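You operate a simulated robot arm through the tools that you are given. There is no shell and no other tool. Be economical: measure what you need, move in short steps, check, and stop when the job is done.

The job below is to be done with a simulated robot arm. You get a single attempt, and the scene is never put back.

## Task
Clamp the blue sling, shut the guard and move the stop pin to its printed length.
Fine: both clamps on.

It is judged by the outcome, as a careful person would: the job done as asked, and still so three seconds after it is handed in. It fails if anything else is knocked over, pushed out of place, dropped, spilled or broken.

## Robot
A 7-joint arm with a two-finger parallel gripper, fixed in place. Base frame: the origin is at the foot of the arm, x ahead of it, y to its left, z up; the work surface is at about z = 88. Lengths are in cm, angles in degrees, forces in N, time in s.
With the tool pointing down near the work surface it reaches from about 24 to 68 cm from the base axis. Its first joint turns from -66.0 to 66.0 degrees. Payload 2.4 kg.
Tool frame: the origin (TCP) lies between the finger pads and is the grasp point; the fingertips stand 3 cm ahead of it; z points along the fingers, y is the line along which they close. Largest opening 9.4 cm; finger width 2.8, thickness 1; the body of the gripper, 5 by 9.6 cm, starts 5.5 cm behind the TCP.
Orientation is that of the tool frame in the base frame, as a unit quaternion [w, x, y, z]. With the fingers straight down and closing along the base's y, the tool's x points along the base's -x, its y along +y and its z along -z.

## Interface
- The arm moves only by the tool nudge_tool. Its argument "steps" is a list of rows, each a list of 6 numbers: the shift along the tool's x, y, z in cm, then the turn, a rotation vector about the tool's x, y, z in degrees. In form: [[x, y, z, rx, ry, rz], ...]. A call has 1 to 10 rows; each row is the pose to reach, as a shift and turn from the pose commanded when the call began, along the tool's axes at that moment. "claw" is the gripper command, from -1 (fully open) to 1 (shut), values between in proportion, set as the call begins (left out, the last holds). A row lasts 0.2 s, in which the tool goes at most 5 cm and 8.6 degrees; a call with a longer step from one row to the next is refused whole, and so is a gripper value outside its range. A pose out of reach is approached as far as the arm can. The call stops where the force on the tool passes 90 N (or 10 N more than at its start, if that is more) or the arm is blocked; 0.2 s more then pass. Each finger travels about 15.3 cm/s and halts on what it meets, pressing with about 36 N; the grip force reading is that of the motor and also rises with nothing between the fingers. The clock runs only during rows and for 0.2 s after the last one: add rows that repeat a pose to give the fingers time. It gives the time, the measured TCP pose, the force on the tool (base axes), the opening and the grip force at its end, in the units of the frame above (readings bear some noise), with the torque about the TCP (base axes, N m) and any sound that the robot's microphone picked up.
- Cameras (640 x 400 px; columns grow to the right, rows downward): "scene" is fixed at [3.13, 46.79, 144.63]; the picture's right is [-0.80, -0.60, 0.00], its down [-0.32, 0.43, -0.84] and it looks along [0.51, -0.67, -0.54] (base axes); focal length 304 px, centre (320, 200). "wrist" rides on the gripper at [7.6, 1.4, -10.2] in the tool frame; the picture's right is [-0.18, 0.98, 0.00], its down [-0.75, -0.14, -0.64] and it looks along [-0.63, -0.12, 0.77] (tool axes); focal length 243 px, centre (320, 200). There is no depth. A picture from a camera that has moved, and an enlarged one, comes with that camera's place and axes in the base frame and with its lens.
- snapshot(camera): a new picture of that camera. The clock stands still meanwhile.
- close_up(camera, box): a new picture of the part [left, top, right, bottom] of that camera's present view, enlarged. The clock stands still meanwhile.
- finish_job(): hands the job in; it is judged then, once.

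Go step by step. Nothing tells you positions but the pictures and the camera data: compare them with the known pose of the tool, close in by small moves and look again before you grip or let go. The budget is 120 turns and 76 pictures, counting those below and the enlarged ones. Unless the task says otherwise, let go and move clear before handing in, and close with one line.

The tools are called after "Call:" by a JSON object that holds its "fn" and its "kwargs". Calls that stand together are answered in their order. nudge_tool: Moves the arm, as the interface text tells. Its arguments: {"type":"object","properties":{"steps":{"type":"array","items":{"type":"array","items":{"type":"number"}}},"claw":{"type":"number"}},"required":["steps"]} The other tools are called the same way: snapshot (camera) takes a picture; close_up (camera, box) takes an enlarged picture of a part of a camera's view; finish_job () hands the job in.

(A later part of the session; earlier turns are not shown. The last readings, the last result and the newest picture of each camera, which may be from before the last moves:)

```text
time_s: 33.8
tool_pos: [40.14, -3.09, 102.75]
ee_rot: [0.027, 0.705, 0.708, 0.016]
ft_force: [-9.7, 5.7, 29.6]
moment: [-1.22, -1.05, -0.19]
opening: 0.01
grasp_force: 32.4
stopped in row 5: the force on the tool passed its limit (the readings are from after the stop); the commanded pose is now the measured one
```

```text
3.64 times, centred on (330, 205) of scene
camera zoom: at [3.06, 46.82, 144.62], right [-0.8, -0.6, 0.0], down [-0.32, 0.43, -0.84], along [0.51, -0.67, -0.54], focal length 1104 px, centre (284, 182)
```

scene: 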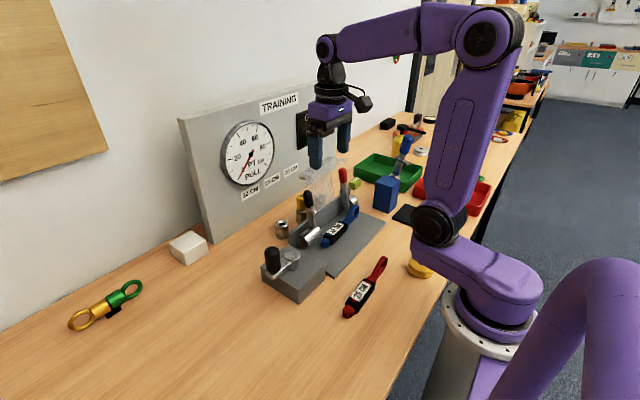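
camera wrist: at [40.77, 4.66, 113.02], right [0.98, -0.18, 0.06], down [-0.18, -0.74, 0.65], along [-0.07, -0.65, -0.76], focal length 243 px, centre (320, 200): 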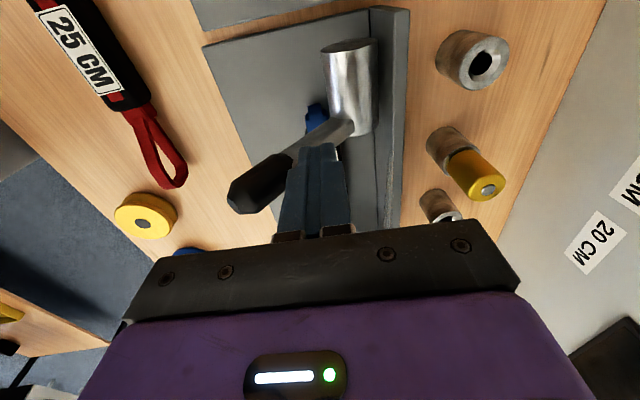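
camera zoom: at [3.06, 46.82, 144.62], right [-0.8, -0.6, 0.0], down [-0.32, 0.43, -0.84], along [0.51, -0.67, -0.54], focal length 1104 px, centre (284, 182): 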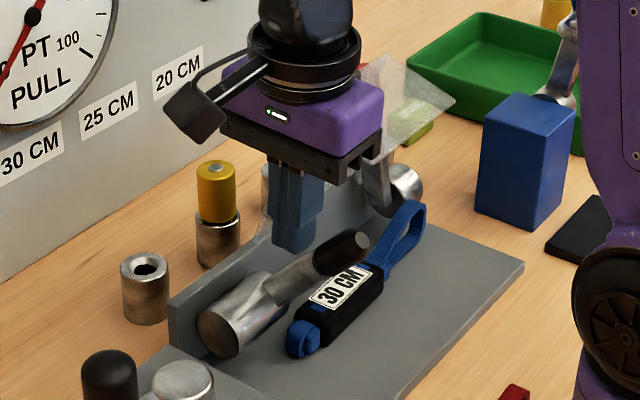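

Still leaning on the guard's edge; the lever has reached about 60°. I lift clear and look again.

Call:
{"fn": "nudge_tool", "kwargs": {"steps": [[0.5, 0, -3, 0, 0, 0], [0.8, -1, -7, 0, 0, 0], [1, -3, -10, 0, 0, 0], [1, -5, -13, 0, 0, 0], [1, -5, -14, 0, 0, 0]]}}

Call:
{"fn": "snapshot", "kwargs": {"camera": "wrist"}}

Call:
{"fn": "close_up", "kwargs": {"camera": "scene", "box": [270, 140, 390, 250]}}

```text
time_s: 35.0
tool_pos: [34.21, -1.63, 116.41]
ee_rot: [0.025, 0.705, 0.708, 0.015]
ft_force: [-1.1, -0.9, 0.5]
moment: [0.03, 0.0, 0.0]
opening: 0.0
grasp_force: 32.8
```

```text
33 pictures are left
camera wrist: at [34.99, 5.99, 126.71], right [0.98, -0.18, 0.06], down [-0.17, -0.74, 0.65], along [-0.07, -0.64, -0.76], focal length 243 px, centre (320, 200)
```

wrist: 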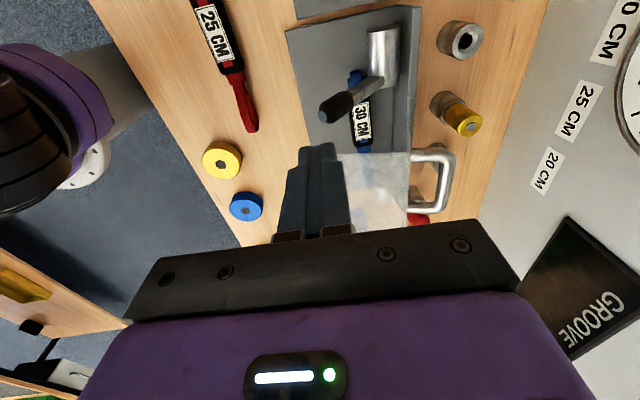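

```text
3.64 times, centred on (330, 195) of scene
camera zoom: at [3.13, 46.79, 144.63], right [-0.8, -0.6, 0.0], down [-0.32, 0.43, -0.84], along [0.51, -0.67, -0.54], focal length 1104 px, centre (284, 218)
```

zoom: 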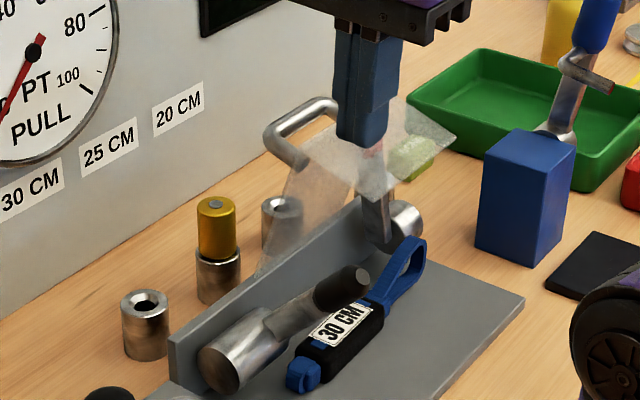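

The lever is at ~43°, the guard leaning about 20° forward and edge at y≈-6. I'll tilt the tool 20° so the hand sits on the +y side, away from the guard, and press the lever down from above.

Call:
{"fn": "nudge_tool", "kwargs": {"steps": [[0, 0.5, 1, 1.5, -6, 0], [0, 1, 2, 3.2, -13, 0], [-0.5, 1.5, 4, 3.2, -19, 0], [-1, 1.8, 7, 3.2, -19, 0], [-1.4, 1.8, 10, 3.2, -19, 0], [-1.4, 1.8, 10, 3.2, -19, 0]]}}

Call:
{"fn": "snapshot", "kwargs": {"camera": "wrist"}}

```text
time_s: 36.4
tool_pos: [36.55, -3.59, 106.54]
ee_rot: [0.122, 0.699, 0.694, -0.123]
ft_force: [-0.4, 0.4, -0.4]
moment: [-0.03, -0.01, -0.01]
opening: 0.0
grasp_force: 33.5
```

```text
31 pictures are left
camera wrist: at [37.95, 7.11, 113.62], right [0.98, -0.18, 0.06], down [-0.14, -0.49, 0.86], along [-0.12, -0.85, -0.51], focal length 243 px, centre (320, 200)
```

wrist: 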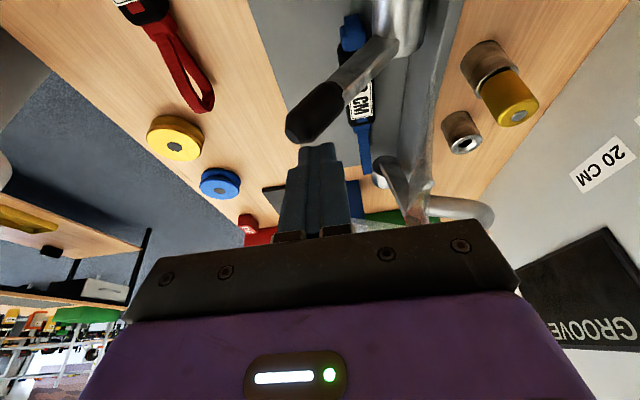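

The fingertip is just above the knob. I press straight down in steps.

Call:
{"fn": "nudge_tool", "kwargs": {"steps": [[0.8, 0, 0.8, 0, 0, 0], [1.15, 0, 1.7, 0, 0, 0], [1.5, 0, 2.6, 0, 0, 0], [1.85, 0, 3.5, 0, 0, 0], [2.2, 0, 4.5, 0, 0, 0], [2.5, 0, 5.4, 0, 0, 0], [2.8, 0, 6.3, 0, 0, 0], [2.8, 0, 6.3, 0, 0, 0]]}}

Call:
{"fn": "snapshot", "kwargs": {"camera": "wrist"}}

```text
time_s: 38.2
tool_pos: [36.61, -2.97, 99.42]
ee_rot: [0.121, 0.7, 0.693, -0.123]
ft_force: [-0.8, 0.0, -0.3]
moment: [-0.02, 0.0, -0.02]
opening: 0.0
grasp_force: 33.0
```

```text
30 pictures are left
camera wrist: at [38.12, 7.6, 106.55], right [0.98, -0.18, 0.06], down [-0.14, -0.49, 0.86], along [-0.12, -0.85, -0.51], focal length 243 px, centre (320, 200)
```

wrist: 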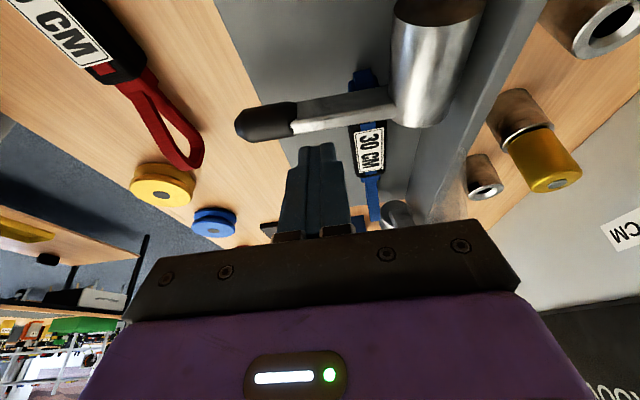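

The lever went over to horizontal. I check it closely.

Call:
{"fn": "close_up", "kwargs": {"camera": "scene", "box": [290, 195, 370, 260]}}

Call:
{"fn": "close_up", "kwargs": {"camera": "wrist", "box": [220, 0, 500, 230]}}

```text
6.15 times, centred on (330, 228) of scene
camera zoom: at [3.13, 46.79, 144.63], right [-0.8, -0.6, 0.0], down [-0.32, 0.43, -0.84], along [0.51, -0.67, -0.54], focal length 1868 px, centre (258, 31)
```

zoom: 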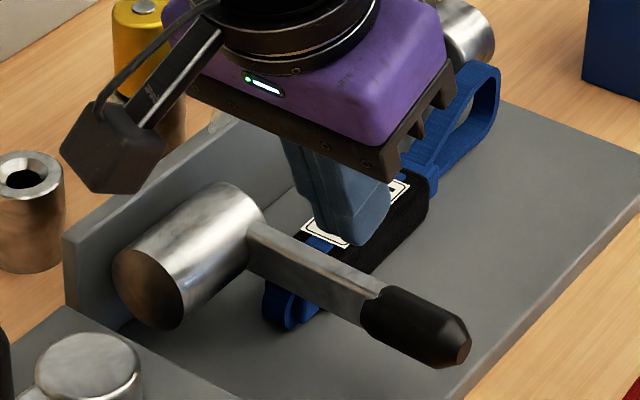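

```text
1.74 times, centred on (360, 115) of wrist
camera zoom: at [38.12, 7.6, 106.55], right [0.98, -0.18, 0.06], down [-0.14, -0.49, 0.86], along [-0.12, -0.85, -0.51], focal length 422 px, centre (250, 348)
```

zoom: 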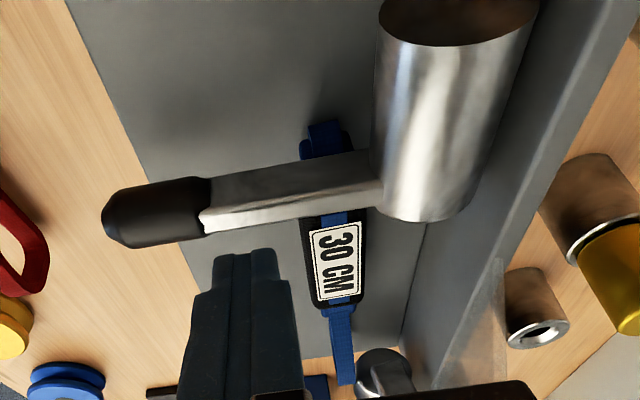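

The black lever is flat now. I need to know whether turning it raised or lowered the cylinder, so I back toward +y to view its end face and the gap beneath.

Call:
{"fn": "nudge_tool", "kwargs": {"steps": [[0, 0, -2, 0, 0, 0], [2.5, 0, -3, 0, 0, 0], [5, 0, -4, 0, 0, 0], [5, 0, -4, 0, 0, 0]]}}

Call:
{"fn": "close_up", "kwargs": {"camera": "wrist", "box": [220, 0, 500, 200]}}

```text
time_s: 39.2
tool_pos: [36.68, 3.26, 101.4]
ee_rot: [0.122, 0.699, 0.694, -0.122]
ft_force: [-0.2, 0.0, -0.3]
moment: [0.0, 0.01, 0.01]
opening: 0.02
grasp_force: 33.0
```

```text
2.00 times, centred on (360, 100) of wrist
camera zoom: at [38.1, 13.74, 108.53], right [0.98, -0.18, 0.06], down [-0.14, -0.49, 0.86], along [-0.12, -0.85, -0.51], focal length 485 px, centre (240, 400)
```

zoom: 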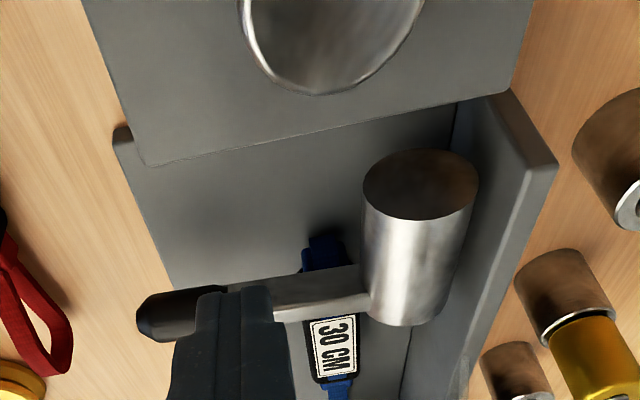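

The cylinder centre stays at z≈92.7, so no large cam lift is visible. I'll return the tool to its first orientation, push the guard back open, then test whether the sling passes under with the lever down.

Call:
{"fn": "nudge_tool", "kwargs": {"steps": [[0, -1, -4, 0, 5, 0], [0, -2, -8, 0, 10, 0], [0, -3, -12, 0, 15, 0], [0, -4, -15, 0, 20, 0], [0, -4, -15, 0, 20, 0]]}}

Call:
{"fn": "nudge_tool", "kwargs": {"steps": [[0, 0, 0, 0, 0, -8.5], [0, 0, 0, 0, 0, -17], [0, 0, 0, 0, 0, -25.5], [0, 0, 0, 0, 0, -34], [0, 0, 0, 0, 0, -42.5], [0, 0, 0, 0, 0, -51], [0, 0, 0, 0, 0, -59.5], [0, 0, 0, 0, 0, -68], [0, 0, 0, 0, 0, -76.5], [0, 0, 0, 0, 0, -85]]}}

Call:
{"fn": "nudge_tool", "kwargs": {"steps": [[0, 0, 0, 0, 0, -5], [0, 0, 0, 0, 0, -5]]}}

```text
time_s: 40.4
tool_pos: [32.61, 8.29, 115.81]
ee_rot: [-0.001, 0.71, 0.705, 0.001]
ft_force: [-0.3, 1.1, 0.4]
moment: [-0.02, 0.0, 0.03]
opening: 0.0
grasp_force: 33.4
```

```text
time_s: 42.6
tool_pos: [32.53, 8.23, 115.69]
ee_rot: [0.0, 0.045, 0.999, 0.001]
ft_force: [0.6, -0.2, -0.4]
moment: [0.0, -0.03, 0.0]
opening: 0.0
grasp_force: 32.9
```

```text
time_s: 43.2
tool_pos: [32.59, 8.31, 115.62]
ee_rot: [-0.001, 0.002, 1.0, 0.002]
ft_force: [0.3, 0.2, -0.2]
moment: [0.0, 0.02, -0.01]
opening: 0.0
grasp_force: 32.9
```

Now vertical again; I move in front of the guard and look.

Call:
{"fn": "nudge_tool", "kwargs": {"steps": [[1, -4.5, 0, 0, 0, 0], [2.5, -9, 0.5, 0, 0, 0], [3.6, -13.5, 1, 0, 0, 0], [3.6, -18, 1, 0, 0, 0], [3.6, -19.8, 1, 0, 0, 0], [3.6, -19.8, 1, 0, 0, 0]]}}

Call:
{"fn": "snapshot", "kwargs": {"camera": "wrist"}}

Call:
{"fn": "close_up", "kwargs": {"camera": "scene", "box": [270, 130, 400, 260]}}

```text
time_s: 44.6
tool_pos: [28.74, -11.31, 114.43]
ee_rot: [0.0, 0.004, 1.0, 0.001]
ft_force: [0.7, -0.2, -0.4]
moment: [-0.01, 0.0, -0.04]
opening: 0.01
grasp_force: 33.1
```

```text
26 pictures are left
camera wrist: at [21.05, -9.97, 124.78], right [0.19, 0.98, 0.0], down [0.75, -0.15, 0.64], along [0.63, -0.12, -0.77], focal length 243 px, centre (320, 200)
```

wrist: 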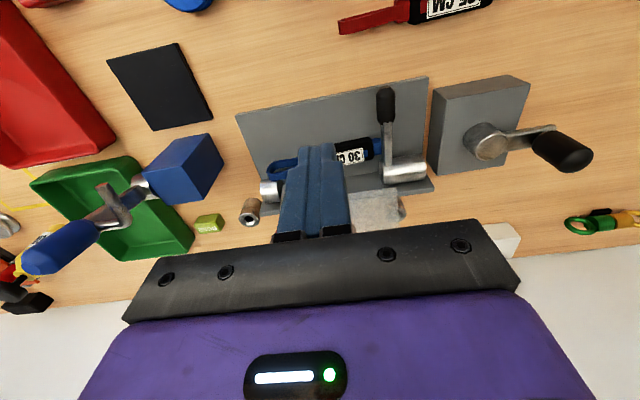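

```text
3.08 times, centred on (335, 195) of scene
camera zoom: at [3.13, 46.79, 144.63], right [-0.8, -0.6, 0.0], down [-0.32, 0.43, -0.84], along [0.51, -0.67, -0.54], focal length 934 px, centre (274, 215)
```

zoom: 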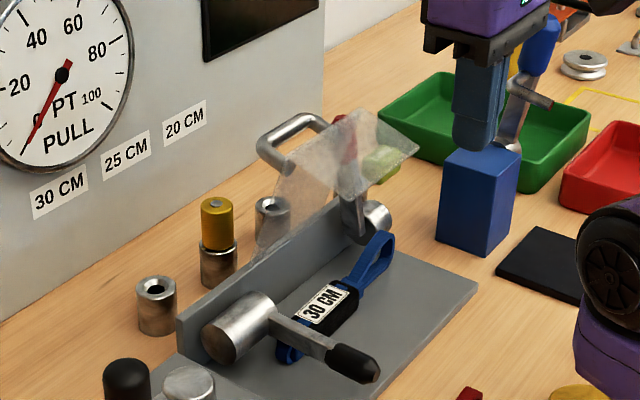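

The guard leans forward with its front edge near (35.7, z 106). I push it back with the fingers at y≈-11.

Call:
{"fn": "nudge_tool", "kwargs": {"steps": [[0, 0, 3.5, 0, 0, 0], [0, 0, 7, 0, 0, 0], [-2, 0, 7, 0, 0, 0], [-4, 0, 7, 0, 0, 0], [-5.5, 0, 7, 0, 0, 0], [-7, 0, 7, 0, 0, 0], [-8.5, 0, 7, 0, 0, 0], [-10, 0, 7, 0, 0, 0], [-11.5, 0, 7, 0, 0, 0], [-11.5, 0, 7, 0, 0, 0]]}}

Call:
{"fn": "close_up", "kwargs": {"camera": "scene", "box": [270, 130, 400, 260]}}

```text
time_s: 46.0
tool_pos: [35.13, -11.49, 107.98]
ee_rot: [-0.01, 0.004, 1.0, 0.003]
ft_force: [-26.9, 5.9, 33.3]
moment: [-0.03, -0.46, 0.09]
opening: 0.01
grasp_force: 32.8
stopped in row 7: the force on the tool passed its limit (the readings are from after the stop); the commanded pose is now the measured one
```

```text
3.08 times, centred on (335, 195) of scene
camera zoom: at [3.0, 46.83, 144.62], right [-0.8, -0.6, 0.0], down [-0.32, 0.43, -0.84], along [0.51, -0.67, -0.54], focal length 934 px, centre (274, 215)
```

zoom: 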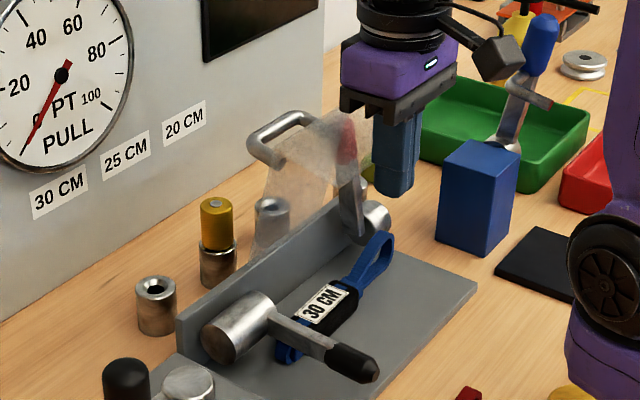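

The guard hinge seems damped—force came from pushing fast. I'll ease off and push it back slower.

Call:
{"fn": "nudge_tool", "kwargs": {"steps": [[0.5, 0, 0.5, 0, 0, 0], [0.3, 0, 1, 0, 0, 0], [0, 0, 1, 0, 0, 0], [-0.4, 0, 1, 0, 0, 0], [-0.8, 0, 1, 0, 0, 0], [-1.2, 0, 1, 0, 0, 0], [-1.6, 0, 1, 0, 0, 0], [-2, 0, 1, 0, 0, 0], [-2.4, 0, 1, 0, 0, 0], [-2.8, 0, 1, 0, 0, 0]]}}

Call:
{"fn": "nudge_tool", "kwargs": {"steps": [[-0.4, 0, 0, 0, 0, 0], [-0.8, 0, 0, 0, 0, 0], [-1.2, 0, 0, 0, 0, 0], [-1.6, 0, 0, 0, 0, 0], [-2, 0, 0, 0, 0, 0], [-2.4, 0, 0, 0, 0, 0], [-2.8, 0, 0, 0, 0, 0], [-3.2, 0, 0, 0, 0, 0]]}}

Call:
{"fn": "close_up", "kwargs": {"camera": "scene", "box": [270, 130, 400, 260]}}

```text
time_s: 46.6
tool_pos: [34.06, -11.44, 107.22]
ee_rot: [-0.023, 0.004, 1.0, 0.005]
ft_force: [-25.6, 3.8, 27.0]
moment: [0.03, -0.34, 0.02]
opening: 0.03
grasp_force: 33.4
stopped in row 2: the force on the tool passed its limit (the readings are from after the stop); the commanded pose is now the measured one
```

```text
time_s: 47.2
tool_pos: [34.12, -11.48, 107.29]
ee_rot: [-0.034, 0.007, 0.999, 0.006]
ft_force: [-22.1, 3.3, 25.5]
moment: [0.01, -0.33, 0.0]
opening: 0.01
grasp_force: 33.0
stopped in row 2: the force on the tool passed its limit (the readings are from after the stop); the commanded pose is now the measured one
```

```text
3.08 times, centred on (335, 195) of scene
camera zoom: at [3.03, 46.81, 144.63], right [-0.8, -0.6, 0.0], down [-0.32, 0.43, -0.84], along [0.51, -0.67, -0.54], focal length 934 px, centre (274, 215)
```

zoom: 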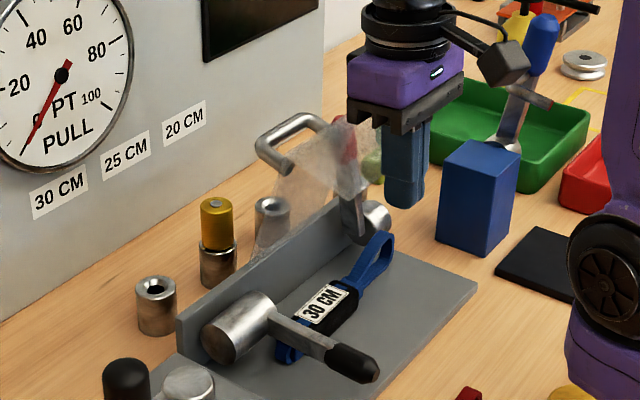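

Friction jams a pure horizontal push, since the edge must rise as it goes back. I relieve and push along its arc (forward and up).

Call:
{"fn": "nudge_tool", "kwargs": {"steps": [[0.5, 0, -0.3, 0, 2, 0], [0.3, 0, -0.6, 0, 3.9, 0], [-0.2, 0, -1, 0, 3.9, 0], [-0.7, 0, -1.4, 0, 3.9, 0], [-1.2, 0, -1.8, 0, 3.9, 0], [-1.8, 0, -2.2, 0, 3.9, 0], [-2.4, 0, -2.6, 0, 3.9, 0], [-3, 0, -3, 0, 3.9, 0], [-3.8, 0, -3.4, 0, 3.9, 0], [-4.6, 0, -3.8, 0, 3.9, 0]]}}

```text
time_s: 49.4
tool_pos: [39.08, -11.59, 110.94]
ee_rot: [-0.064, 0.005, 0.998, 0.005]
ft_force: [-0.4, 0.4, 0.5]
moment: [-0.01, 0.03, 0.0]
opening: 0.0
grasp_force: 32.8
```

No force now. I straighten the tool and look at the guard.

Call:
{"fn": "nudge_tool", "kwargs": {"steps": [[1, 0, -1, 0, -3.6, 0], [3, 0, -1, 0, -7.3, 0], [6, 0, -1, 0, -7.3, 0], [6, 0, -1, 0, -7.3, 0]]}}

Call:
{"fn": "close_up", "kwargs": {"camera": "scene", "box": [270, 130, 400, 260]}}

```text
time_s: 50.4
tool_pos: [33.55, -11.56, 112.51]
ee_rot: [-0.001, 0.005, 1.0, 0.006]
ft_force: [-0.9, -0.2, 0.8]
moment: [-0.01, -0.04, 0.01]
opening: 0.02
grasp_force: 33.2
```

```text
3.08 times, centred on (335, 195) of scene
camera zoom: at [3.13, 46.79, 144.63], right [-0.8, -0.6, 0.0], down [-0.32, 0.43, -0.84], along [0.51, -0.67, -0.54], focal length 934 px, centre (274, 215)
```

zoom: 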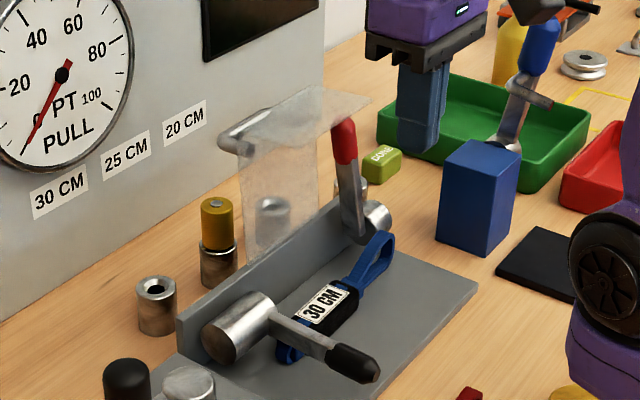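

Guard is back to its open pose. I repeat the same close-up box as before to compare the cylinder's position with lever up and down.

Call:
{"fn": "close_up", "kwargs": {"camera": "scene", "box": [295, 205, 355, 255]}}

```text
8.00 times, centred on (325, 230) of scene
camera zoom: at [3.13, 46.79, 144.63], right [-0.8, -0.6, 0.0], down [-0.32, 0.43, -0.84], along [0.51, -0.67, -0.54], focal length 2428 px, centre (280, -40)
```

zoom: 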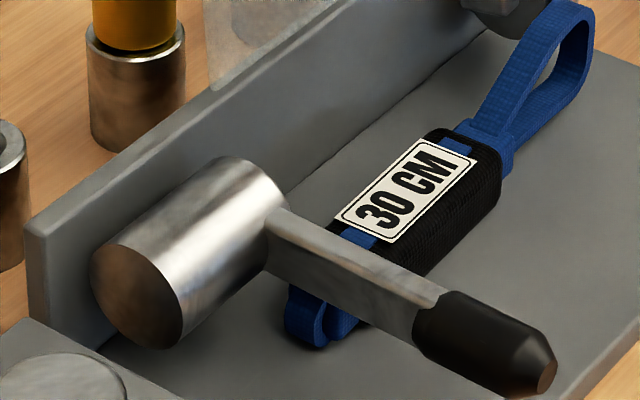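

The cylinder is a fixed barrel, identical in both lever positions, so the lever arms are the clamps, and both sling ends now lie under the lever lines. Next is the red lever (y≈-19.8): I go high around the guard, behind its knob.

Call:
{"fn": "nudge_tool", "kwargs": {"steps": [[0, -2, -4, 0, 0, 0], [-3, -4, -7, 0, 0, 0], [-7, -6, -7.5, 0, 0, 0], [-11, -8, -7.5, 0, 0, 0], [-14, -9, -7.5, 0, 0, 0], [-16.8, -9, -7.5, 0, 0, 0], [-16.8, -9, -7.5, 0, 0, 0]]}}

Call:
{"fn": "snapshot", "kwargs": {"camera": "wrist"}}

```text
time_s: 52.0
tool_pos: [50.02, -20.95, 120.12]
ee_rot: [0.0, 0.005, 1.0, 0.005]
ft_force: [-0.7, 0.0, 0.0]
moment: [0.03, -0.04, 0.0]
opening: 0.0
grasp_force: 32.6
```

```text
20 pictures are left
camera wrist: at [42.43, -19.6, 130.38], right [0.19, 0.98, 0.01], down [0.75, -0.16, 0.64], along [0.63, -0.12, -0.77], focal length 243 px, centre (320, 200)
```

wrist: 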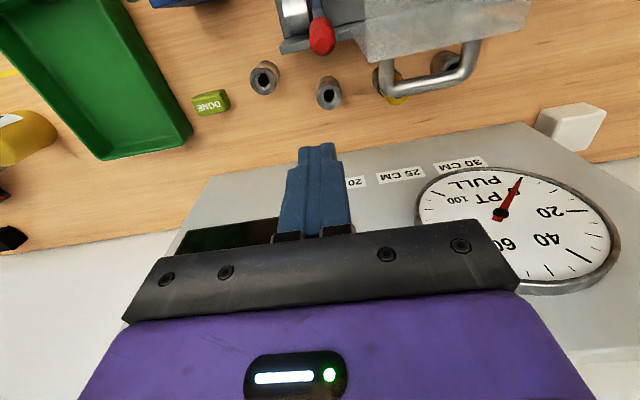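

Red knob at (45.4, -19.8); guard edge at y≈-16.4. I descend behind it, then pull it forward, keeping the hand above the guard.

Call:
{"fn": "nudge_tool", "kwargs": {"steps": [[0, 0.4, 4, 0, 0, 0], [0, 0.4, 8, 0, 0, 0], [0, 0.4, 11.5, 0, 0, 0], [0, 0.4, 14.5, 0, 0, 0], [0, 0.4, 14.5, 0, 0, 0]]}}

Call:
{"fn": "nudge_tool", "kwargs": {"steps": [[1, 0, 0, 0, 0, 0], [2, 0, 0, 0, 0, 0], [3, 0, 0, 0, 0, 0], [4, 0, 0, 0, 0, 0], [5, 0, 0, 0, 0, 0], [6, 0, 0, 0, 0, 0], [7, 0, 0, 0, 0, 0], [8, 0, 0, 0, 0, 0], [9, 0, 0, 0, 0, 0], [9.4, 0, 0, 0, 0, 0]]}}

Call:
{"fn": "close_up", "kwargs": {"camera": "scene", "box": [270, 130, 400, 260]}}

```text
time_s: 53.2
tool_pos: [50.27, -20.26, 105.34]
ee_rot: [-0.001, 0.006, 1.0, 0.005]
ft_force: [-0.2, -0.6, 0.0]
moment: [-0.02, 0.0, 0.02]
opening: 0.0
grasp_force: 33.1
```

```text
time_s: 55.4
tool_pos: [40.63, -20.17, 105.41]
ee_rot: [-0.002, 0.005, 1.0, 0.005]
ft_force: [0.7, 1.1, 0.6]
moment: [0.0, -0.05, 0.0]
opening: 0.01
grasp_force: 33.6
```

```text
3.08 times, centred on (335, 195) of scene
camera zoom: at [3.13, 46.79, 144.63], right [-0.8, -0.6, 0.0], down [-0.32, 0.43, -0.84], along [0.51, -0.67, -0.54], focal length 934 px, centre (274, 215)
```

zoom: 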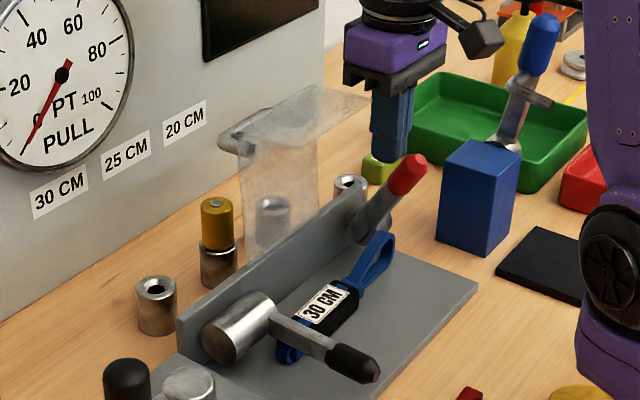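

Red lever is at ~38°. I lift a little, move over the knob end, and press it down in front of the guard.

Call:
{"fn": "nudge_tool", "kwargs": {"steps": [[0, 0, -2, 0, 0, 0], [2, 0, -2, 0, 0, 0], [4, 0.2, -2, 0, 0, 0], [4, 0.2, -0.5, 0, 0, 0], [4, 0.2, 1, 0, 0, 0], [4, 0.2, 2.2, 0, 0, 0], [4, 0.2, 3.4, 0, 0, 0], [4, 0.2, 4.6, 0, 0, 0], [4, 0.2, 6, 0, 0, 0], [4, 0.2, 6, 0, 0, 0]]}}

Call:
{"fn": "close_up", "kwargs": {"camera": "scene", "box": [270, 130, 400, 260]}}

```text
time_s: 56.4
tool_pos: [36.08, -20.12, 107.01]
ee_rot: [-0.007, 0.005, 1.0, 0.006]
ft_force: [-15.6, 5.4, 25.2]
moment: [0.28, 0.18, 0.11]
opening: 0.02
grasp_force: 33.3
stopped in row 4: the force on the tool passed its limit (the readings are from after the stop); the commanded pose is now the measured one
```

```text
3.08 times, centred on (335, 195) of scene
camera zoom: at [3.05, 46.83, 144.62], right [-0.8, -0.6, 0.0], down [-0.32, 0.43, -0.84], along [0.51, -0.67, -0.54], focal length 934 px, centre (274, 215)
```

zoom: 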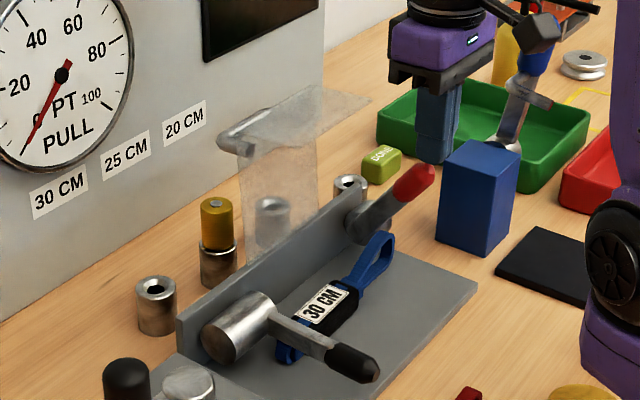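

The tip met the knob too quickly. I press again slowly.

Call:
{"fn": "nudge_tool", "kwargs": {"steps": [[0, 0, -0.4, 0, 0, 0], [-0.3, 0, 0, 0, 0, 0], [-0.3, 0, 0.4, 0, 0, 0], [-0.3, 0, 0.8, 0, 0, 0], [-0.3, 0, 1.2, 0, 0, 0], [-0.3, 0, 1.6, 0, 0, 0], [-0.3, 0, 2, 0, 0, 0], [-0.3, 0, 2.4, 0, 0, 0], [-0.3, 0, 2.8, 0, 0, 0], [-0.3, 0, 3.2, 0, 0, 0]]}}

Call:
{"fn": "close_up", "kwargs": {"camera": "scene", "box": [310, 130, 400, 220]}}

```text
time_s: 57.3
tool_pos: [35.9, -20.17, 106.65]
ee_rot: [-0.014, 0.005, 1.0, 0.008]
ft_force: [-14.7, 3.6, 21.1]
moment: [0.23, 0.28, 0.13]
opening: 0.01
grasp_force: 32.9
stopped in row 4: the force on the tool passed its limit (the readings are from after the stop); the commanded pose is now the measured one
```

```text
4.44 times, centred on (355, 175) of scene
camera zoom: at [3.06, 46.82, 144.62], right [-0.8, -0.6, 0.0], down [-0.32, 0.43, -0.84], along [0.51, -0.67, -0.54], focal length 1349 px, centre (164, 311)
```

zoom: 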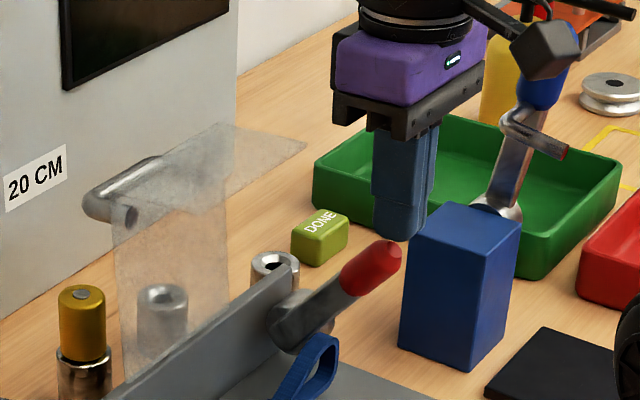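

I was pressing on the knob's end face, which jams. I lift, shift 2.5 cm toward the wall so the fingertip bears on the lever's back side (still in front of the guard), and press again.

Call:
{"fn": "nudge_tool", "kwargs": {"steps": [[0, 0, -0.7, 0, -1.6, 0], [-1, 0, -1, 0, -1.6, 0], [-2.5, 0, -1, 0, -1.6, 0], [-2.5, 0, 0, 0, -1.6, 0], [-2.5, 0, 1, 0, -1.6, 0], [-2.5, 0, 1.8, 0, -1.6, 0], [-2.5, 0, 2.6, 0, -1.6, 0], [-2.4, 0, 3.4, 0, -1.6, 0], [-2.2, 0, 4.4, 0, -1.6, 0], [-2, 0, 5.4, 0, -1.6, 0]]}}

```text
time_s: 58.9
tool_pos: [38.69, -20.25, 104.57]
ee_rot: [0.008, 0.002, 1.0, 0.004]
ft_force: [-10.9, 6.8, 29.2]
moment: [0.78, -1.15, 0.59]
opening: 0.0
grasp_force: 32.9
stopped in row 8: the force on the tool passed its limit (the readings are from after the stop); the commanded pose is now the measured one
```

The hand touched the guard edge again. I shift 1.3 cm toward the robot and press again.

Call:
{"fn": "nudge_tool", "kwargs": {"steps": [[0, -0.3, -1, 0, 1, 0], [0.8, -0.5, -1.2, 0, 1, 0], [1.4, -0.6, -1, 0, 1, 0], [1.4, -0.6, -0.2, 0, 1, 0], [1.4, -0.6, 0.6, 0, 1, 0], [1.4, -0.6, 1.4, 0, 1, 0], [1.4, -0.6, 2.2, 0, 1, 0], [1.4, -0.6, 3, 0, 1, 0], [1.4, -0.6, 3.8, 0, 1, 0], [1.4, -0.6, 4.6, 0, 1, 0]]}}

Call:
{"fn": "close_up", "kwargs": {"camera": "scene", "box": [290, 120, 400, 230]}}

```text
time_s: 60.6
tool_pos: [37.8, -21.23, 102.44]
ee_rot: [0.004, 0.004, 1.0, 0.0]
ft_force: [3.0, -2.9, 10.2]
moment: [0.01, 0.0, 0.0]
opening: 0.0
grasp_force: 33.3
stopped in row 8: the force on the tool passed its limit (the readings are from after the stop); the commanded pose is now the measured one
```

```text
3.64 times, centred on (345, 175) of scene
camera zoom: at [3.13, 46.79, 144.63], right [-0.8, -0.6, 0.0], down [-0.32, 0.43, -0.84], along [0.51, -0.67, -0.54], focal length 1104 px, centre (229, 291)
```

zoom: 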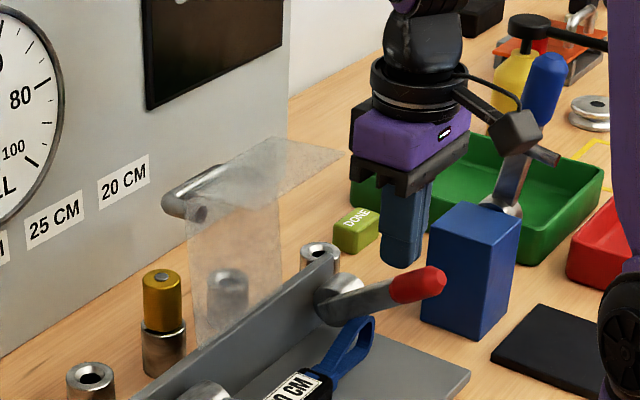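

The red lever is at ~55°. I continue slowly down, recentred on it.

Call:
{"fn": "nudge_tool", "kwargs": {"steps": [[0.3, 0.3, -0.8, 0, 0, 0], [0.6, 0.8, -0.6, 0, 0, 0], [0.8, 0.8, 0, 0, 0, 0], [0.8, 0.8, 0.6, 0, 0, 0], [0.8, 0.8, 1.2, 0, 0, 0], [0.8, 0.8, 1.8, 0, 0, 0], [0.8, 0.8, 2.4, 0, 0, 0], [0.8, 0.8, 3, 0, 0, 0], [0.8, 0.8, 3.6, 0, 0, 0], [0.8, 0.8, 4.2, 0, 0, 0]]}}

Call:
{"fn": "close_up", "kwargs": {"camera": "scene", "box": [290, 140, 400, 250]}}

```text
time_s: 61.6
tool_pos: [37.11, -20.72, 102.63]
ee_rot: [0.008, 0.005, 1.0, -0.006]
ft_force: [0.5, -0.4, 21.5]
moment: [0.15, 0.23, -0.01]
opening: 0.03
grasp_force: 32.6
stopped in row 4: the force on the tool passed its limit (the readings are from after the stop); the commanded pose is now the measured one
```

```text
3.64 times, centred on (345, 195) of scene
camera zoom: at [3.1, 46.81, 144.63], right [-0.8, -0.6, 0.0], down [-0.32, 0.43, -0.84], along [0.51, -0.67, -0.54], focal length 1104 px, centre (229, 218)
```

zoom: 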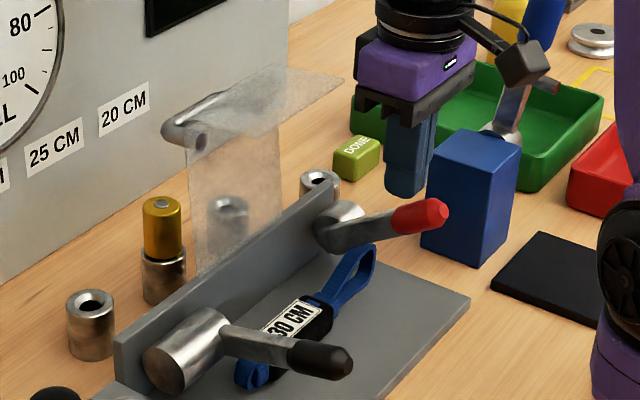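

It moves a few degrees each time, as if stiffly damped. I press slower and further out on the knob.

Call:
{"fn": "nudge_tool", "kwargs": {"steps": [[0.5, 0.3, -0.8, 0, 0, 0], [1.8, 0.5, -0.6, 0, 0, 0], [1.8, 0.5, -0.3, 0, 0, 0], [1.8, 0.5, 0, 0, 0, 0], [1.8, 0.5, 0.25, 0, 0, 0], [1.8, 0.5, 0.5, 0, 0, 0], [1.8, 0.5, 0.75, 0, 0, 0], [1.8, 0.5, 1, 0, 0, 0], [1.8, 0.5, 1.25, 0, 0, 0], [1.8, 0.5, 1.5, 0, 0, 0]]}}

Call:
{"fn": "nudge_tool", "kwargs": {"steps": [[0, 0, 0.25, 0, 0, 0], [0, 0, 0.5, 0, 0, 0], [0, 0, 0.75, 0, 0, 0], [0, 0, 1, 0, 0, 0], [0, 0, 1.25, 0, 0, 0], [0, 0, 1.5, 0, 0, 0], [0, 0, 1.75, 0, 0, 0], [0, 0, 2, 0, 0, 0]]}}

```text
time_s: 62.9
tool_pos: [35.71, -20.23, 102.9]
ee_rot: [0.016, 0.005, 1.0, -0.009]
ft_force: [-3.9, 8.3, 36.8]
moment: [0.47, 0.58, -0.04]
opening: 0.0
grasp_force: 33.0
stopped in row 6: the force on the tool passed its limit (the readings are from after the stop); the commanded pose is now the measured one
```

```text
time_s: 63.5
tool_pos: [35.87, -20.2, 102.7]
ee_rot: [0.016, 0.005, 1.0, -0.01]
ft_force: [-6.8, 8.6, 34.9]
moment: [0.46, 0.6, -0.1]
opening: 0.0
grasp_force: 33.3
stopped in row 3: the force on the tool passed its limit (the readings are from after the stop); the commanded pose is now the measured one
```

It's blocked near 58° with a steady 35 N, so something else is in the way. I back off slightly and look closely.

Call:
{"fn": "nudge_tool", "kwargs": {"steps": [[0.3, 0, -1, 0, 1.8, 0], [3, 0, -3, 0, 1.8, 0], [5, 0, -4, 0, 1.8, 0]]}}

Call:
{"fn": "close_up", "kwargs": {"camera": "scene", "box": [325, 170, 385, 230]}}

Call:
{"fn": "close_up", "kwargs": {"camera": "wrist", "box": [180, 40, 460, 240]}}

```text
time_s: 64.3
tool_pos: [30.67, -20.35, 106.32]
ee_rot: [-0.001, 0.004, 1.0, -0.009]
ft_force: [0.5, 0.2, -0.7]
moment: [-0.03, 0.05, 0.03]
opening: 0.0
grasp_force: 33.3
```

```text
6.67 times, centred on (355, 200) of scene
camera zoom: at [3.13, 46.79, 144.63], right [-0.8, -0.6, 0.0], down [-0.32, 0.43, -0.84], along [0.51, -0.67, -0.54], focal length 2024 px, centre (87, 200)
```

zoom: 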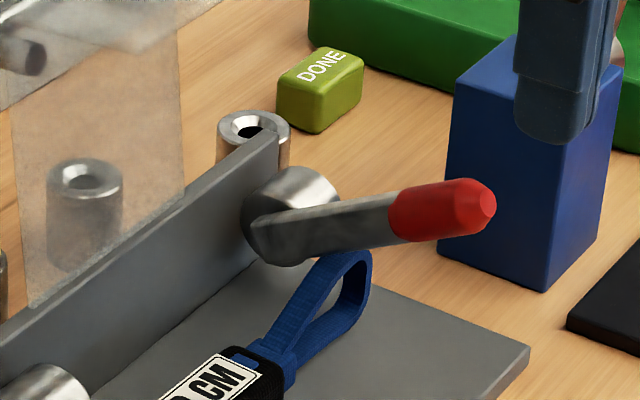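

```text
2.00 times, centred on (320, 140) of wrist
camera zoom: at [22.99, -18.6, 116.54], right [0.19, 0.98, -0.02], down [0.75, -0.14, 0.64], along [0.63, -0.14, -0.77], focal length 485 px, centre (320, 320)
```

zoom: 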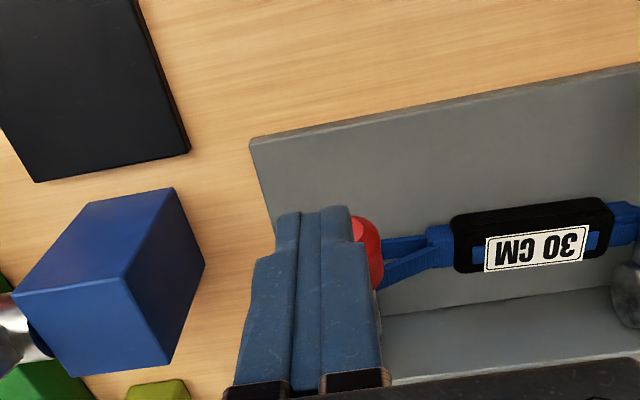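

The red lever stands at ~60°; I need to see whether the sling's loop is what stops it. I tilt the tool for a level view from the front.

Call:
{"fn": "nudge_tool", "kwargs": {"steps": [[1, 3, 0, 0, -5, 0], [1, 6, 1, 0, -12, 0], [0, 7.5, 3, 0, -20, 0], [-1, 7.5, 5, 0, -28, 0], [-1.5, 7.5, 6.5, 0, -35, 0], [-1.5, 7.5, 7.5, 0, -40, 0], [-1.5, 7.5, 7.5, 0, -40, 0]]}}

Call:
{"fn": "snapshot", "kwargs": {"camera": "wrist"}}

```text
time_s: 65.9
tool_pos: [32.47, -12.64, 98.75]
ee_rot: [0.342, 0.002, 0.94, -0.011]
ft_force: [-0.2, -0.4, -0.3]
moment: [0.03, -0.01, -0.03]
opening: 0.0
grasp_force: 32.5
out of reach, approached as far as the arm can: row 2
```

```text
12 pictures are left
camera wrist: at [19.95, -11.12, 101.78], right [0.15, 0.98, 0.1], down [0.16, -0.12, 0.98], along [0.97, -0.13, -0.18], focal length 243 px, centre (320, 200)
```

wrist: 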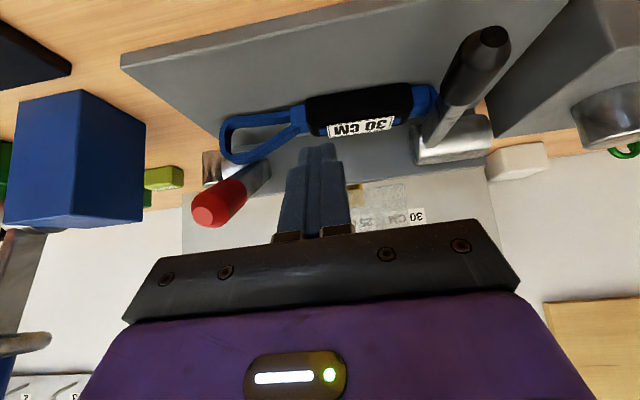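

The sling's left loop stands about 92.5 high and lies close to the red pivot, so it stops the lever; the sling started exactly centred under the levers (x≈36.8), so I'll put it back there. First I hook the tilted closed fingers behind its body and draw it toward the robot.

Call:
{"fn": "nudge_tool", "kwargs": {"steps": [[-2.4, 1, 2.6, 0, 0, 0], [-4.8, 2.6, 5.1, 0, 0, 0], [-7.24, 2.6, 7.7, 0, 0, 0], [-7.24, 2.6, 7.7, 0, 0, 0], [-6.2, 2.6, 8.9, 0, 0, 0], [-5.25, 2.6, 10.08, 0, 0, 0], [-5.25, 2.6, 10.08, 0, 0, 0]]}}

Call:
{"fn": "close_up", "kwargs": {"camera": "scene", "box": [290, 170, 380, 260]}}

```text
time_s: 67.5
tool_pos: [42.77, -10.12, 94.33]
ee_rot: [0.341, 0.001, 0.94, -0.011]
ft_force: [0.0, 0.0, 0.3]
moment: [0.0, -0.01, 0.02]
opening: 0.0
grasp_force: 32.8
```

```text
4.44 times, centred on (335, 215) of scene
camera zoom: at [3.13, 46.79, 144.63], right [-0.8, -0.6, 0.0], down [-0.32, 0.43, -0.84], along [0.51, -0.67, -0.54], focal length 1349 px, centre (253, 133)
```

zoom: 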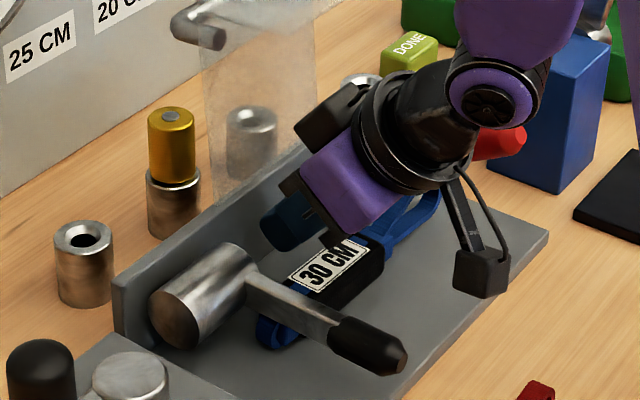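

The fingers are behind the body, no contact. I pull toward the robot.

Call:
{"fn": "nudge_tool", "kwargs": {"steps": [[0.46, 0, -0.38, 0, 0, 0], [0.92, 0, -0.77, 0, 0, 0], [1.38, 0, -1.16, 0, 0, 0], [1.84, 0, -1.54, 0, 0, 0], [2.3, 0, -1.93, 0, 0, 0], [2.76, 0, -2.31, 0, 0, 0], [3.22, 0, -2.7, 0, 0, 0], [3.4, 0, -2.85, 0, 0, 0]]}}

Call:
{"fn": "close_up", "kwargs": {"camera": "scene", "box": [290, 170, 380, 260]}}

```text
time_s: 69.3
tool_pos: [38.1, -10.36, 94.26]
ee_rot: [0.34, 0.002, 0.94, -0.011]
ft_force: [5.9, 0.9, 7.1]
moment: [0.04, -0.12, -0.02]
opening: 0.0
grasp_force: 32.9
```

```text
4.44 times, centred on (335, 215) of scene
camera zoom: at [3.14, 46.79, 144.63], right [-0.8, -0.6, 0.0], down [-0.32, 0.43, -0.84], along [0.51, -0.67, -0.54], focal length 1349 px, centre (253, 133)
```

zoom: 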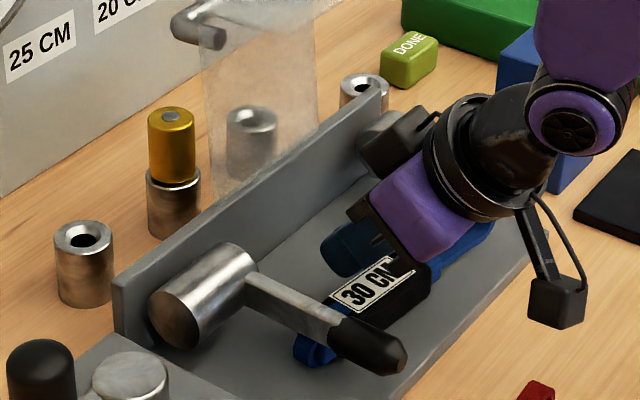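

The sling is back at x≈36.7, straight. I rise, straighten the tool and go over to the red lever.

Call:
{"fn": "nudge_tool", "kwargs": {"steps": [[-1, 0, -2.5, 0, 0, 0], [-2.5, 0, -5.5, 0, 8, 0], [-4, -2, -8.5, 0, 16, 0], [-5, -4, -11, 0, 24, 0], [-5, -7, -13, 0, 32, 0], [-5, -10, -13, 0, 40, 0], [-5, -10, -13, 0, 40, 0]]}}

```text
time_s: 70.9
tool_pos: [33.66, -20.16, 107.4]
ee_rot: [-0.001, 0.005, 1.0, -0.009]
ft_force: [0.3, -0.4, 0.2]
moment: [0.0, 0.04, 0.01]
opening: 0.02
grasp_force: 32.9
```

Now press the red lever down slowly at x≈36.

Call:
{"fn": "nudge_tool", "kwargs": {"steps": [[-1.2, 0.2, 1, 0, 0, 0], [-2.2, 0.2, 3, 0, 0, 0], [-2.2, 0.2, 5, 0, 0, 0], [-2.2, 0.2, 5.6, 0, 0, 0], [-2.2, 0.2, 6.2, 0, 0, 0], [-2.2, 0.2, 6.8, 0, 0, 0], [-2.2, 0.2, 7.4, 0, 0, 0], [-2.2, 0.2, 8, 0, 0, 0], [-2.2, 0.2, 8.6, 0, 0, 0], [-2.2, 0.2, 9.2, 0, 0, 0]]}}

```text
time_s: 73.1
tool_pos: [35.7, -19.99, 99.25]
ee_rot: [0.0, 0.004, 1.0, -0.011]
ft_force: [-8.9, 8.1, 32.5]
moment: [0.35, 0.72, -0.06]
opening: 0.03
grasp_force: 33.3
stopped in row 10: the force on the tool passed its limit (the readings are from after the stop); the commanded pose is now the measured one
```

Down to ~75° now, then resistance. A look:

Call:
{"fn": "close_up", "kwargs": {"camera": "scene", "box": [320, 175, 390, 235]}}

```text
6.67 times, centred on (355, 205) of scene
camera zoom: at [3.07, 46.84, 144.62], right [-0.8, -0.6, 0.0], down [-0.32, 0.43, -0.84], along [0.51, -0.67, -0.54], focal length 2024 px, centre (87, 167)
```

zoom: 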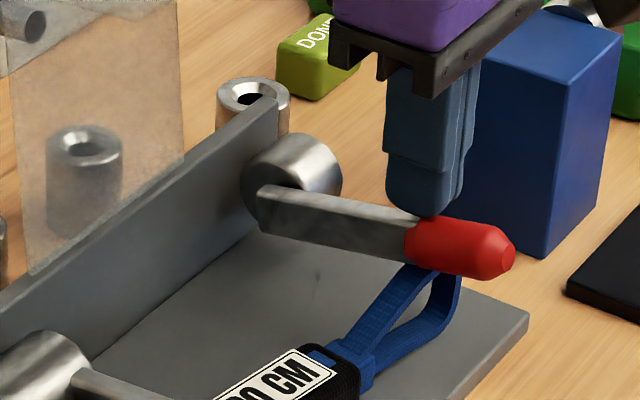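

The red lever now bears on the sling's loop at ~80°, as a clamp would. I lift off and check that it stays.

Call:
{"fn": "nudge_tool", "kwargs": {"steps": [[0.5, 0, -2, 0, 0, 0], [2, 0, -5, 0, 0, 0], [3, 0, -9, 0, 0, 0], [3, 3, -13, 0, 0, 0], [3, 7, -15, 0, 0, 0], [3, 10, -15, 0, 0, 0]]}}

Call:
{"fn": "close_up", "kwargs": {"camera": "scene", "box": [240, 100, 400, 260]}}

```text
time_s: 74.5
tool_pos: [32.99, -9.76, 113.54]
ee_rot: [-0.001, 0.004, 1.0, -0.011]
ft_force: [-0.4, -0.1, -0.5]
moment: [-0.03, -0.01, 0.01]
opening: 0.02
grasp_force: 33.2
```

```text
2.50 times, centred on (320, 180) of scene
camera zoom: at [3.13, 46.79, 144.63], right [-0.8, -0.6, 0.0], down [-0.32, 0.43, -0.84], along [0.51, -0.67, -0.54], focal length 759 px, centre (320, 250)
```

zoom: 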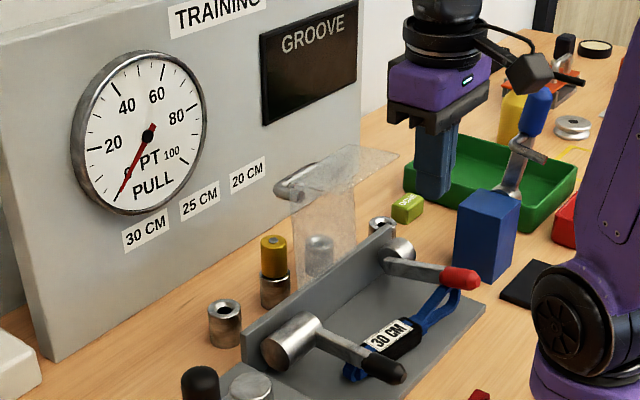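

Both clamp arms stay down on the sling. Next the guard: I go over it and behind its handle (bar near x 50, z 107) at y≈-11.

Call:
{"fn": "nudge_tool", "kwargs": {"steps": [[0, -1, -4, 0, 0, 0], [-4, -1.5, -5.5, 0, 0, 0], [-8.5, -1.5, -5.5, 0, 0, 0], [-13, -1.5, -5.5, 0, 0, 0], [-17, -1.5, -5.5, 0, 0, 0], [-20.5, -1.5, -5.5, 0, 0, 0], [-20.5, -1.5, -2, 0, 0, 0], [-20.5, -1.5, 2, 0, 0, 0], [-20.5, -1.5, 5, 0, 0, 0], [-20.5, -1.5, 5, 0, 0, 0]]}}

```text
time_s: 76.7
tool_pos: [53.71, -11.57, 108.7]
ee_rot: [0.001, 0.004, 1.0, -0.01]
ft_force: [0.6, -0.3, 0.1]
moment: [0.01, 0.04, -0.01]
opening: 0.01
grasp_force: 32.8
```

Behind the handle without contact. I draw the guard forward slowly.

Call:
{"fn": "nudge_tool", "kwargs": {"steps": [[1, 0, 0, 0, 0, 0], [2, 0, 0, 0, 0, 0], [3, 0, 0, 0, 0, 0], [4, 0, 0, 0, 0, 0], [5, 0, 0, 0, 0, 0], [6, 0, 0, 0, 0, 0], [7, 0, 0, 0, 0, 0], [8, 0, 0, 0, 0, 0], [9, 0, 0, 0, 0, 0], [10, 0, 0, 0, 0, 0]]}}

Call:
{"fn": "nudge_tool", "kwargs": {"steps": [[0.8, 0, 0.3, 0, 0, 0], [1.6, 0, 0.7, 0, 0, 0], [2.4, 0, 1.2, 0, 0, 0], [3.2, 0, 1.8, 0, 0, 0], [4, 0, 2.5, 0, 0, 0], [4.7, 0, 3.3, 0, 0, 0], [5.3, 0, 4.2, 0, 0, 0], [5.8, 0, 5.1, 0, 0, 0]]}}

Call:
{"fn": "close_up", "kwargs": {"camera": "scene", "box": [270, 130, 400, 260]}}

```text
time_s: 78.9
tool_pos: [43.35, -11.6, 108.71]
ee_rot: [-0.001, 0.004, 1.0, -0.012]
ft_force: [0.0, -0.1, 0.3]
moment: [0.01, 0.02, 0.01]
opening: 0.02
grasp_force: 32.8
```

```text
time_s: 80.7
tool_pos: [37.58, -11.48, 103.8]
ee_rot: [0.001, 0.004, 1.0, -0.011]
ft_force: [-0.4, 0.4, -0.2]
moment: [0.01, -0.01, 0.0]
opening: 0.0
grasp_force: 33.1
```

```text
3.08 times, centred on (335, 195) of scene
camera zoom: at [3.13, 46.79, 144.63], right [-0.8, -0.6, 0.0], down [-0.32, 0.43, -0.84], along [0.51, -0.67, -0.54], focal length 934 px, centre (274, 215)
```

zoom: 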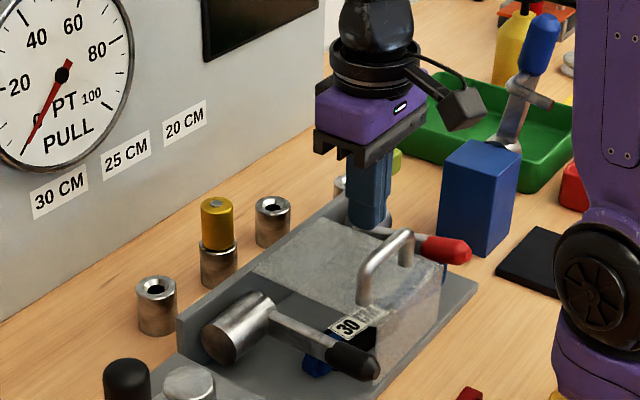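

The guard has swung down over the sling. I press lightly on its roof behind the handle to make sure it is fully shut.

Call:
{"fn": "nudge_tool", "kwargs": {"steps": [[-1.8, 0, 0, 0, 0, 0], [-1.8, 0, 1.5, 0, 0, 0], [-1.8, 0, 2.5, 0, 0, 0], [-1.8, 0, 3.2, 0, 0, 0], [-1.8, 0, 3.8, 0, 0, 0], [-1.8, 0, 4.3, 0, 0, 0], [-1.8, 0, 4.8, 0, 0, 0], [-1.8, 0, 5.2, 0, 0, 0], [-1.8, 0, 5.6, 0, 0, 0]]}}

```text
time_s: 82.5
tool_pos: [39.38, -11.67, 99.08]
ee_rot: [0.002, 0.004, 1.0, -0.013]
ft_force: [-13.4, 3.8, 33.4]
moment: [0.28, 0.46, 0.03]
opening: 0.0
grasp_force: 33.3
stopped in row 9: the force on the tool passed its limit (the readings are from after the stop); the commanded pose is now the measured one
```

The guard is firmly shut (roof z≈96 on its stop). Now I rise, open the gripper and go above the stop pin.

Call:
{"fn": "nudge_tool", "kwargs": {"claw": -1, "steps": [[0, 0, -3, 0, -0.3, 0], [0, 0, -7, 0, -0.3, 0.7], [-3, 0.3, -10, 0, -0.3, 1.4], [-7, 0.3, -11, 0, -0.3, 1.4], [-10.5, 0.3, -11, 0, -0.3, 1.4], [-13.3, 0.3, -11, 0, -0.3, 1.4], [-13.3, 0.3, -11, 0, -0.3, 1.4]]}}

Call:
{"fn": "snapshot", "kwargs": {"camera": "wrist"}}

```text
time_s: 84.1
tool_pos: [52.97, -11.26, 110.15]
ee_rot: [0.005, 0.016, 1.0, -0.011]
ft_force: [0.7, -0.4, 0.1]
moment: [0.03, -0.03, 0.02]
opening: 9.41
grasp_force: 0.1
```

```text
6 pictures are left
camera wrist: at [45.16, -9.39, 120.32], right [0.22, 0.98, -0.02], down [0.74, -0.15, 0.65], along [0.63, -0.16, -0.76], focal length 243 px, centre (320, 200)
```

wrist: 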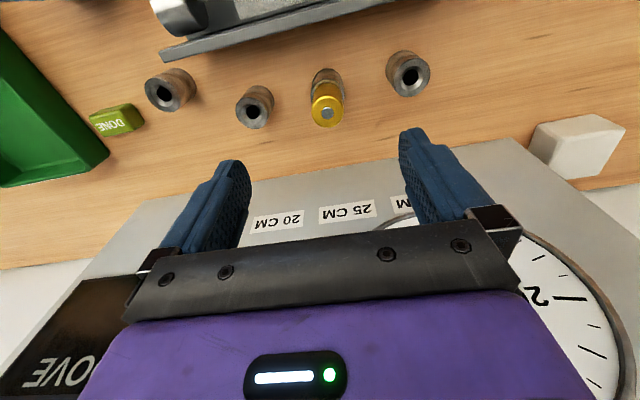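

Triangulated: pin top at (54.1, -11.2, z 96.8); the empty 30 socket at (54.2, -1.85), rim z≈92.2. I straighten the tool and come down around the pin head.

Call:
{"fn": "nudge_tool", "kwargs": {"steps": [[-0.6, 0, 3, -1.3, 0, -1.8], [-1.1, 0.05, 6, -1.3, 0, -1.8], [-1.1, 0.05, 9, -1.3, 0, -1.8], [-1.1, 0.05, 9, -1.3, 0, -1.8]]}}

Call:
{"fn": "snapshot", "kwargs": {"camera": "wrist"}}

```text
time_s: 85.1
tool_pos: [53.87, -11.3, 101.26]
ee_rot: [0.004, 0.0, 1.0, -0.001]
ft_force: [-0.1, -1.1, -0.4]
moment: [0.01, -0.02, 0.03]
opening: 9.39
grasp_force: 0.1
```

```text
5 pictures are left
camera wrist: at [45.94, -9.96, 111.53], right [0.18, 0.98, 0.0], down [0.75, -0.14, 0.65], along [0.64, -0.12, -0.76], focal length 243 px, centre (320, 200)
```

wrist: 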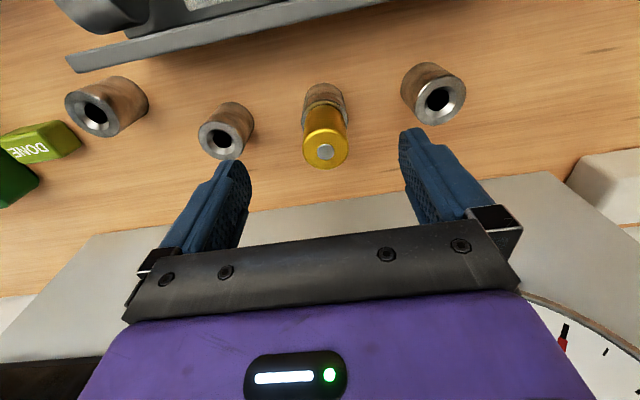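

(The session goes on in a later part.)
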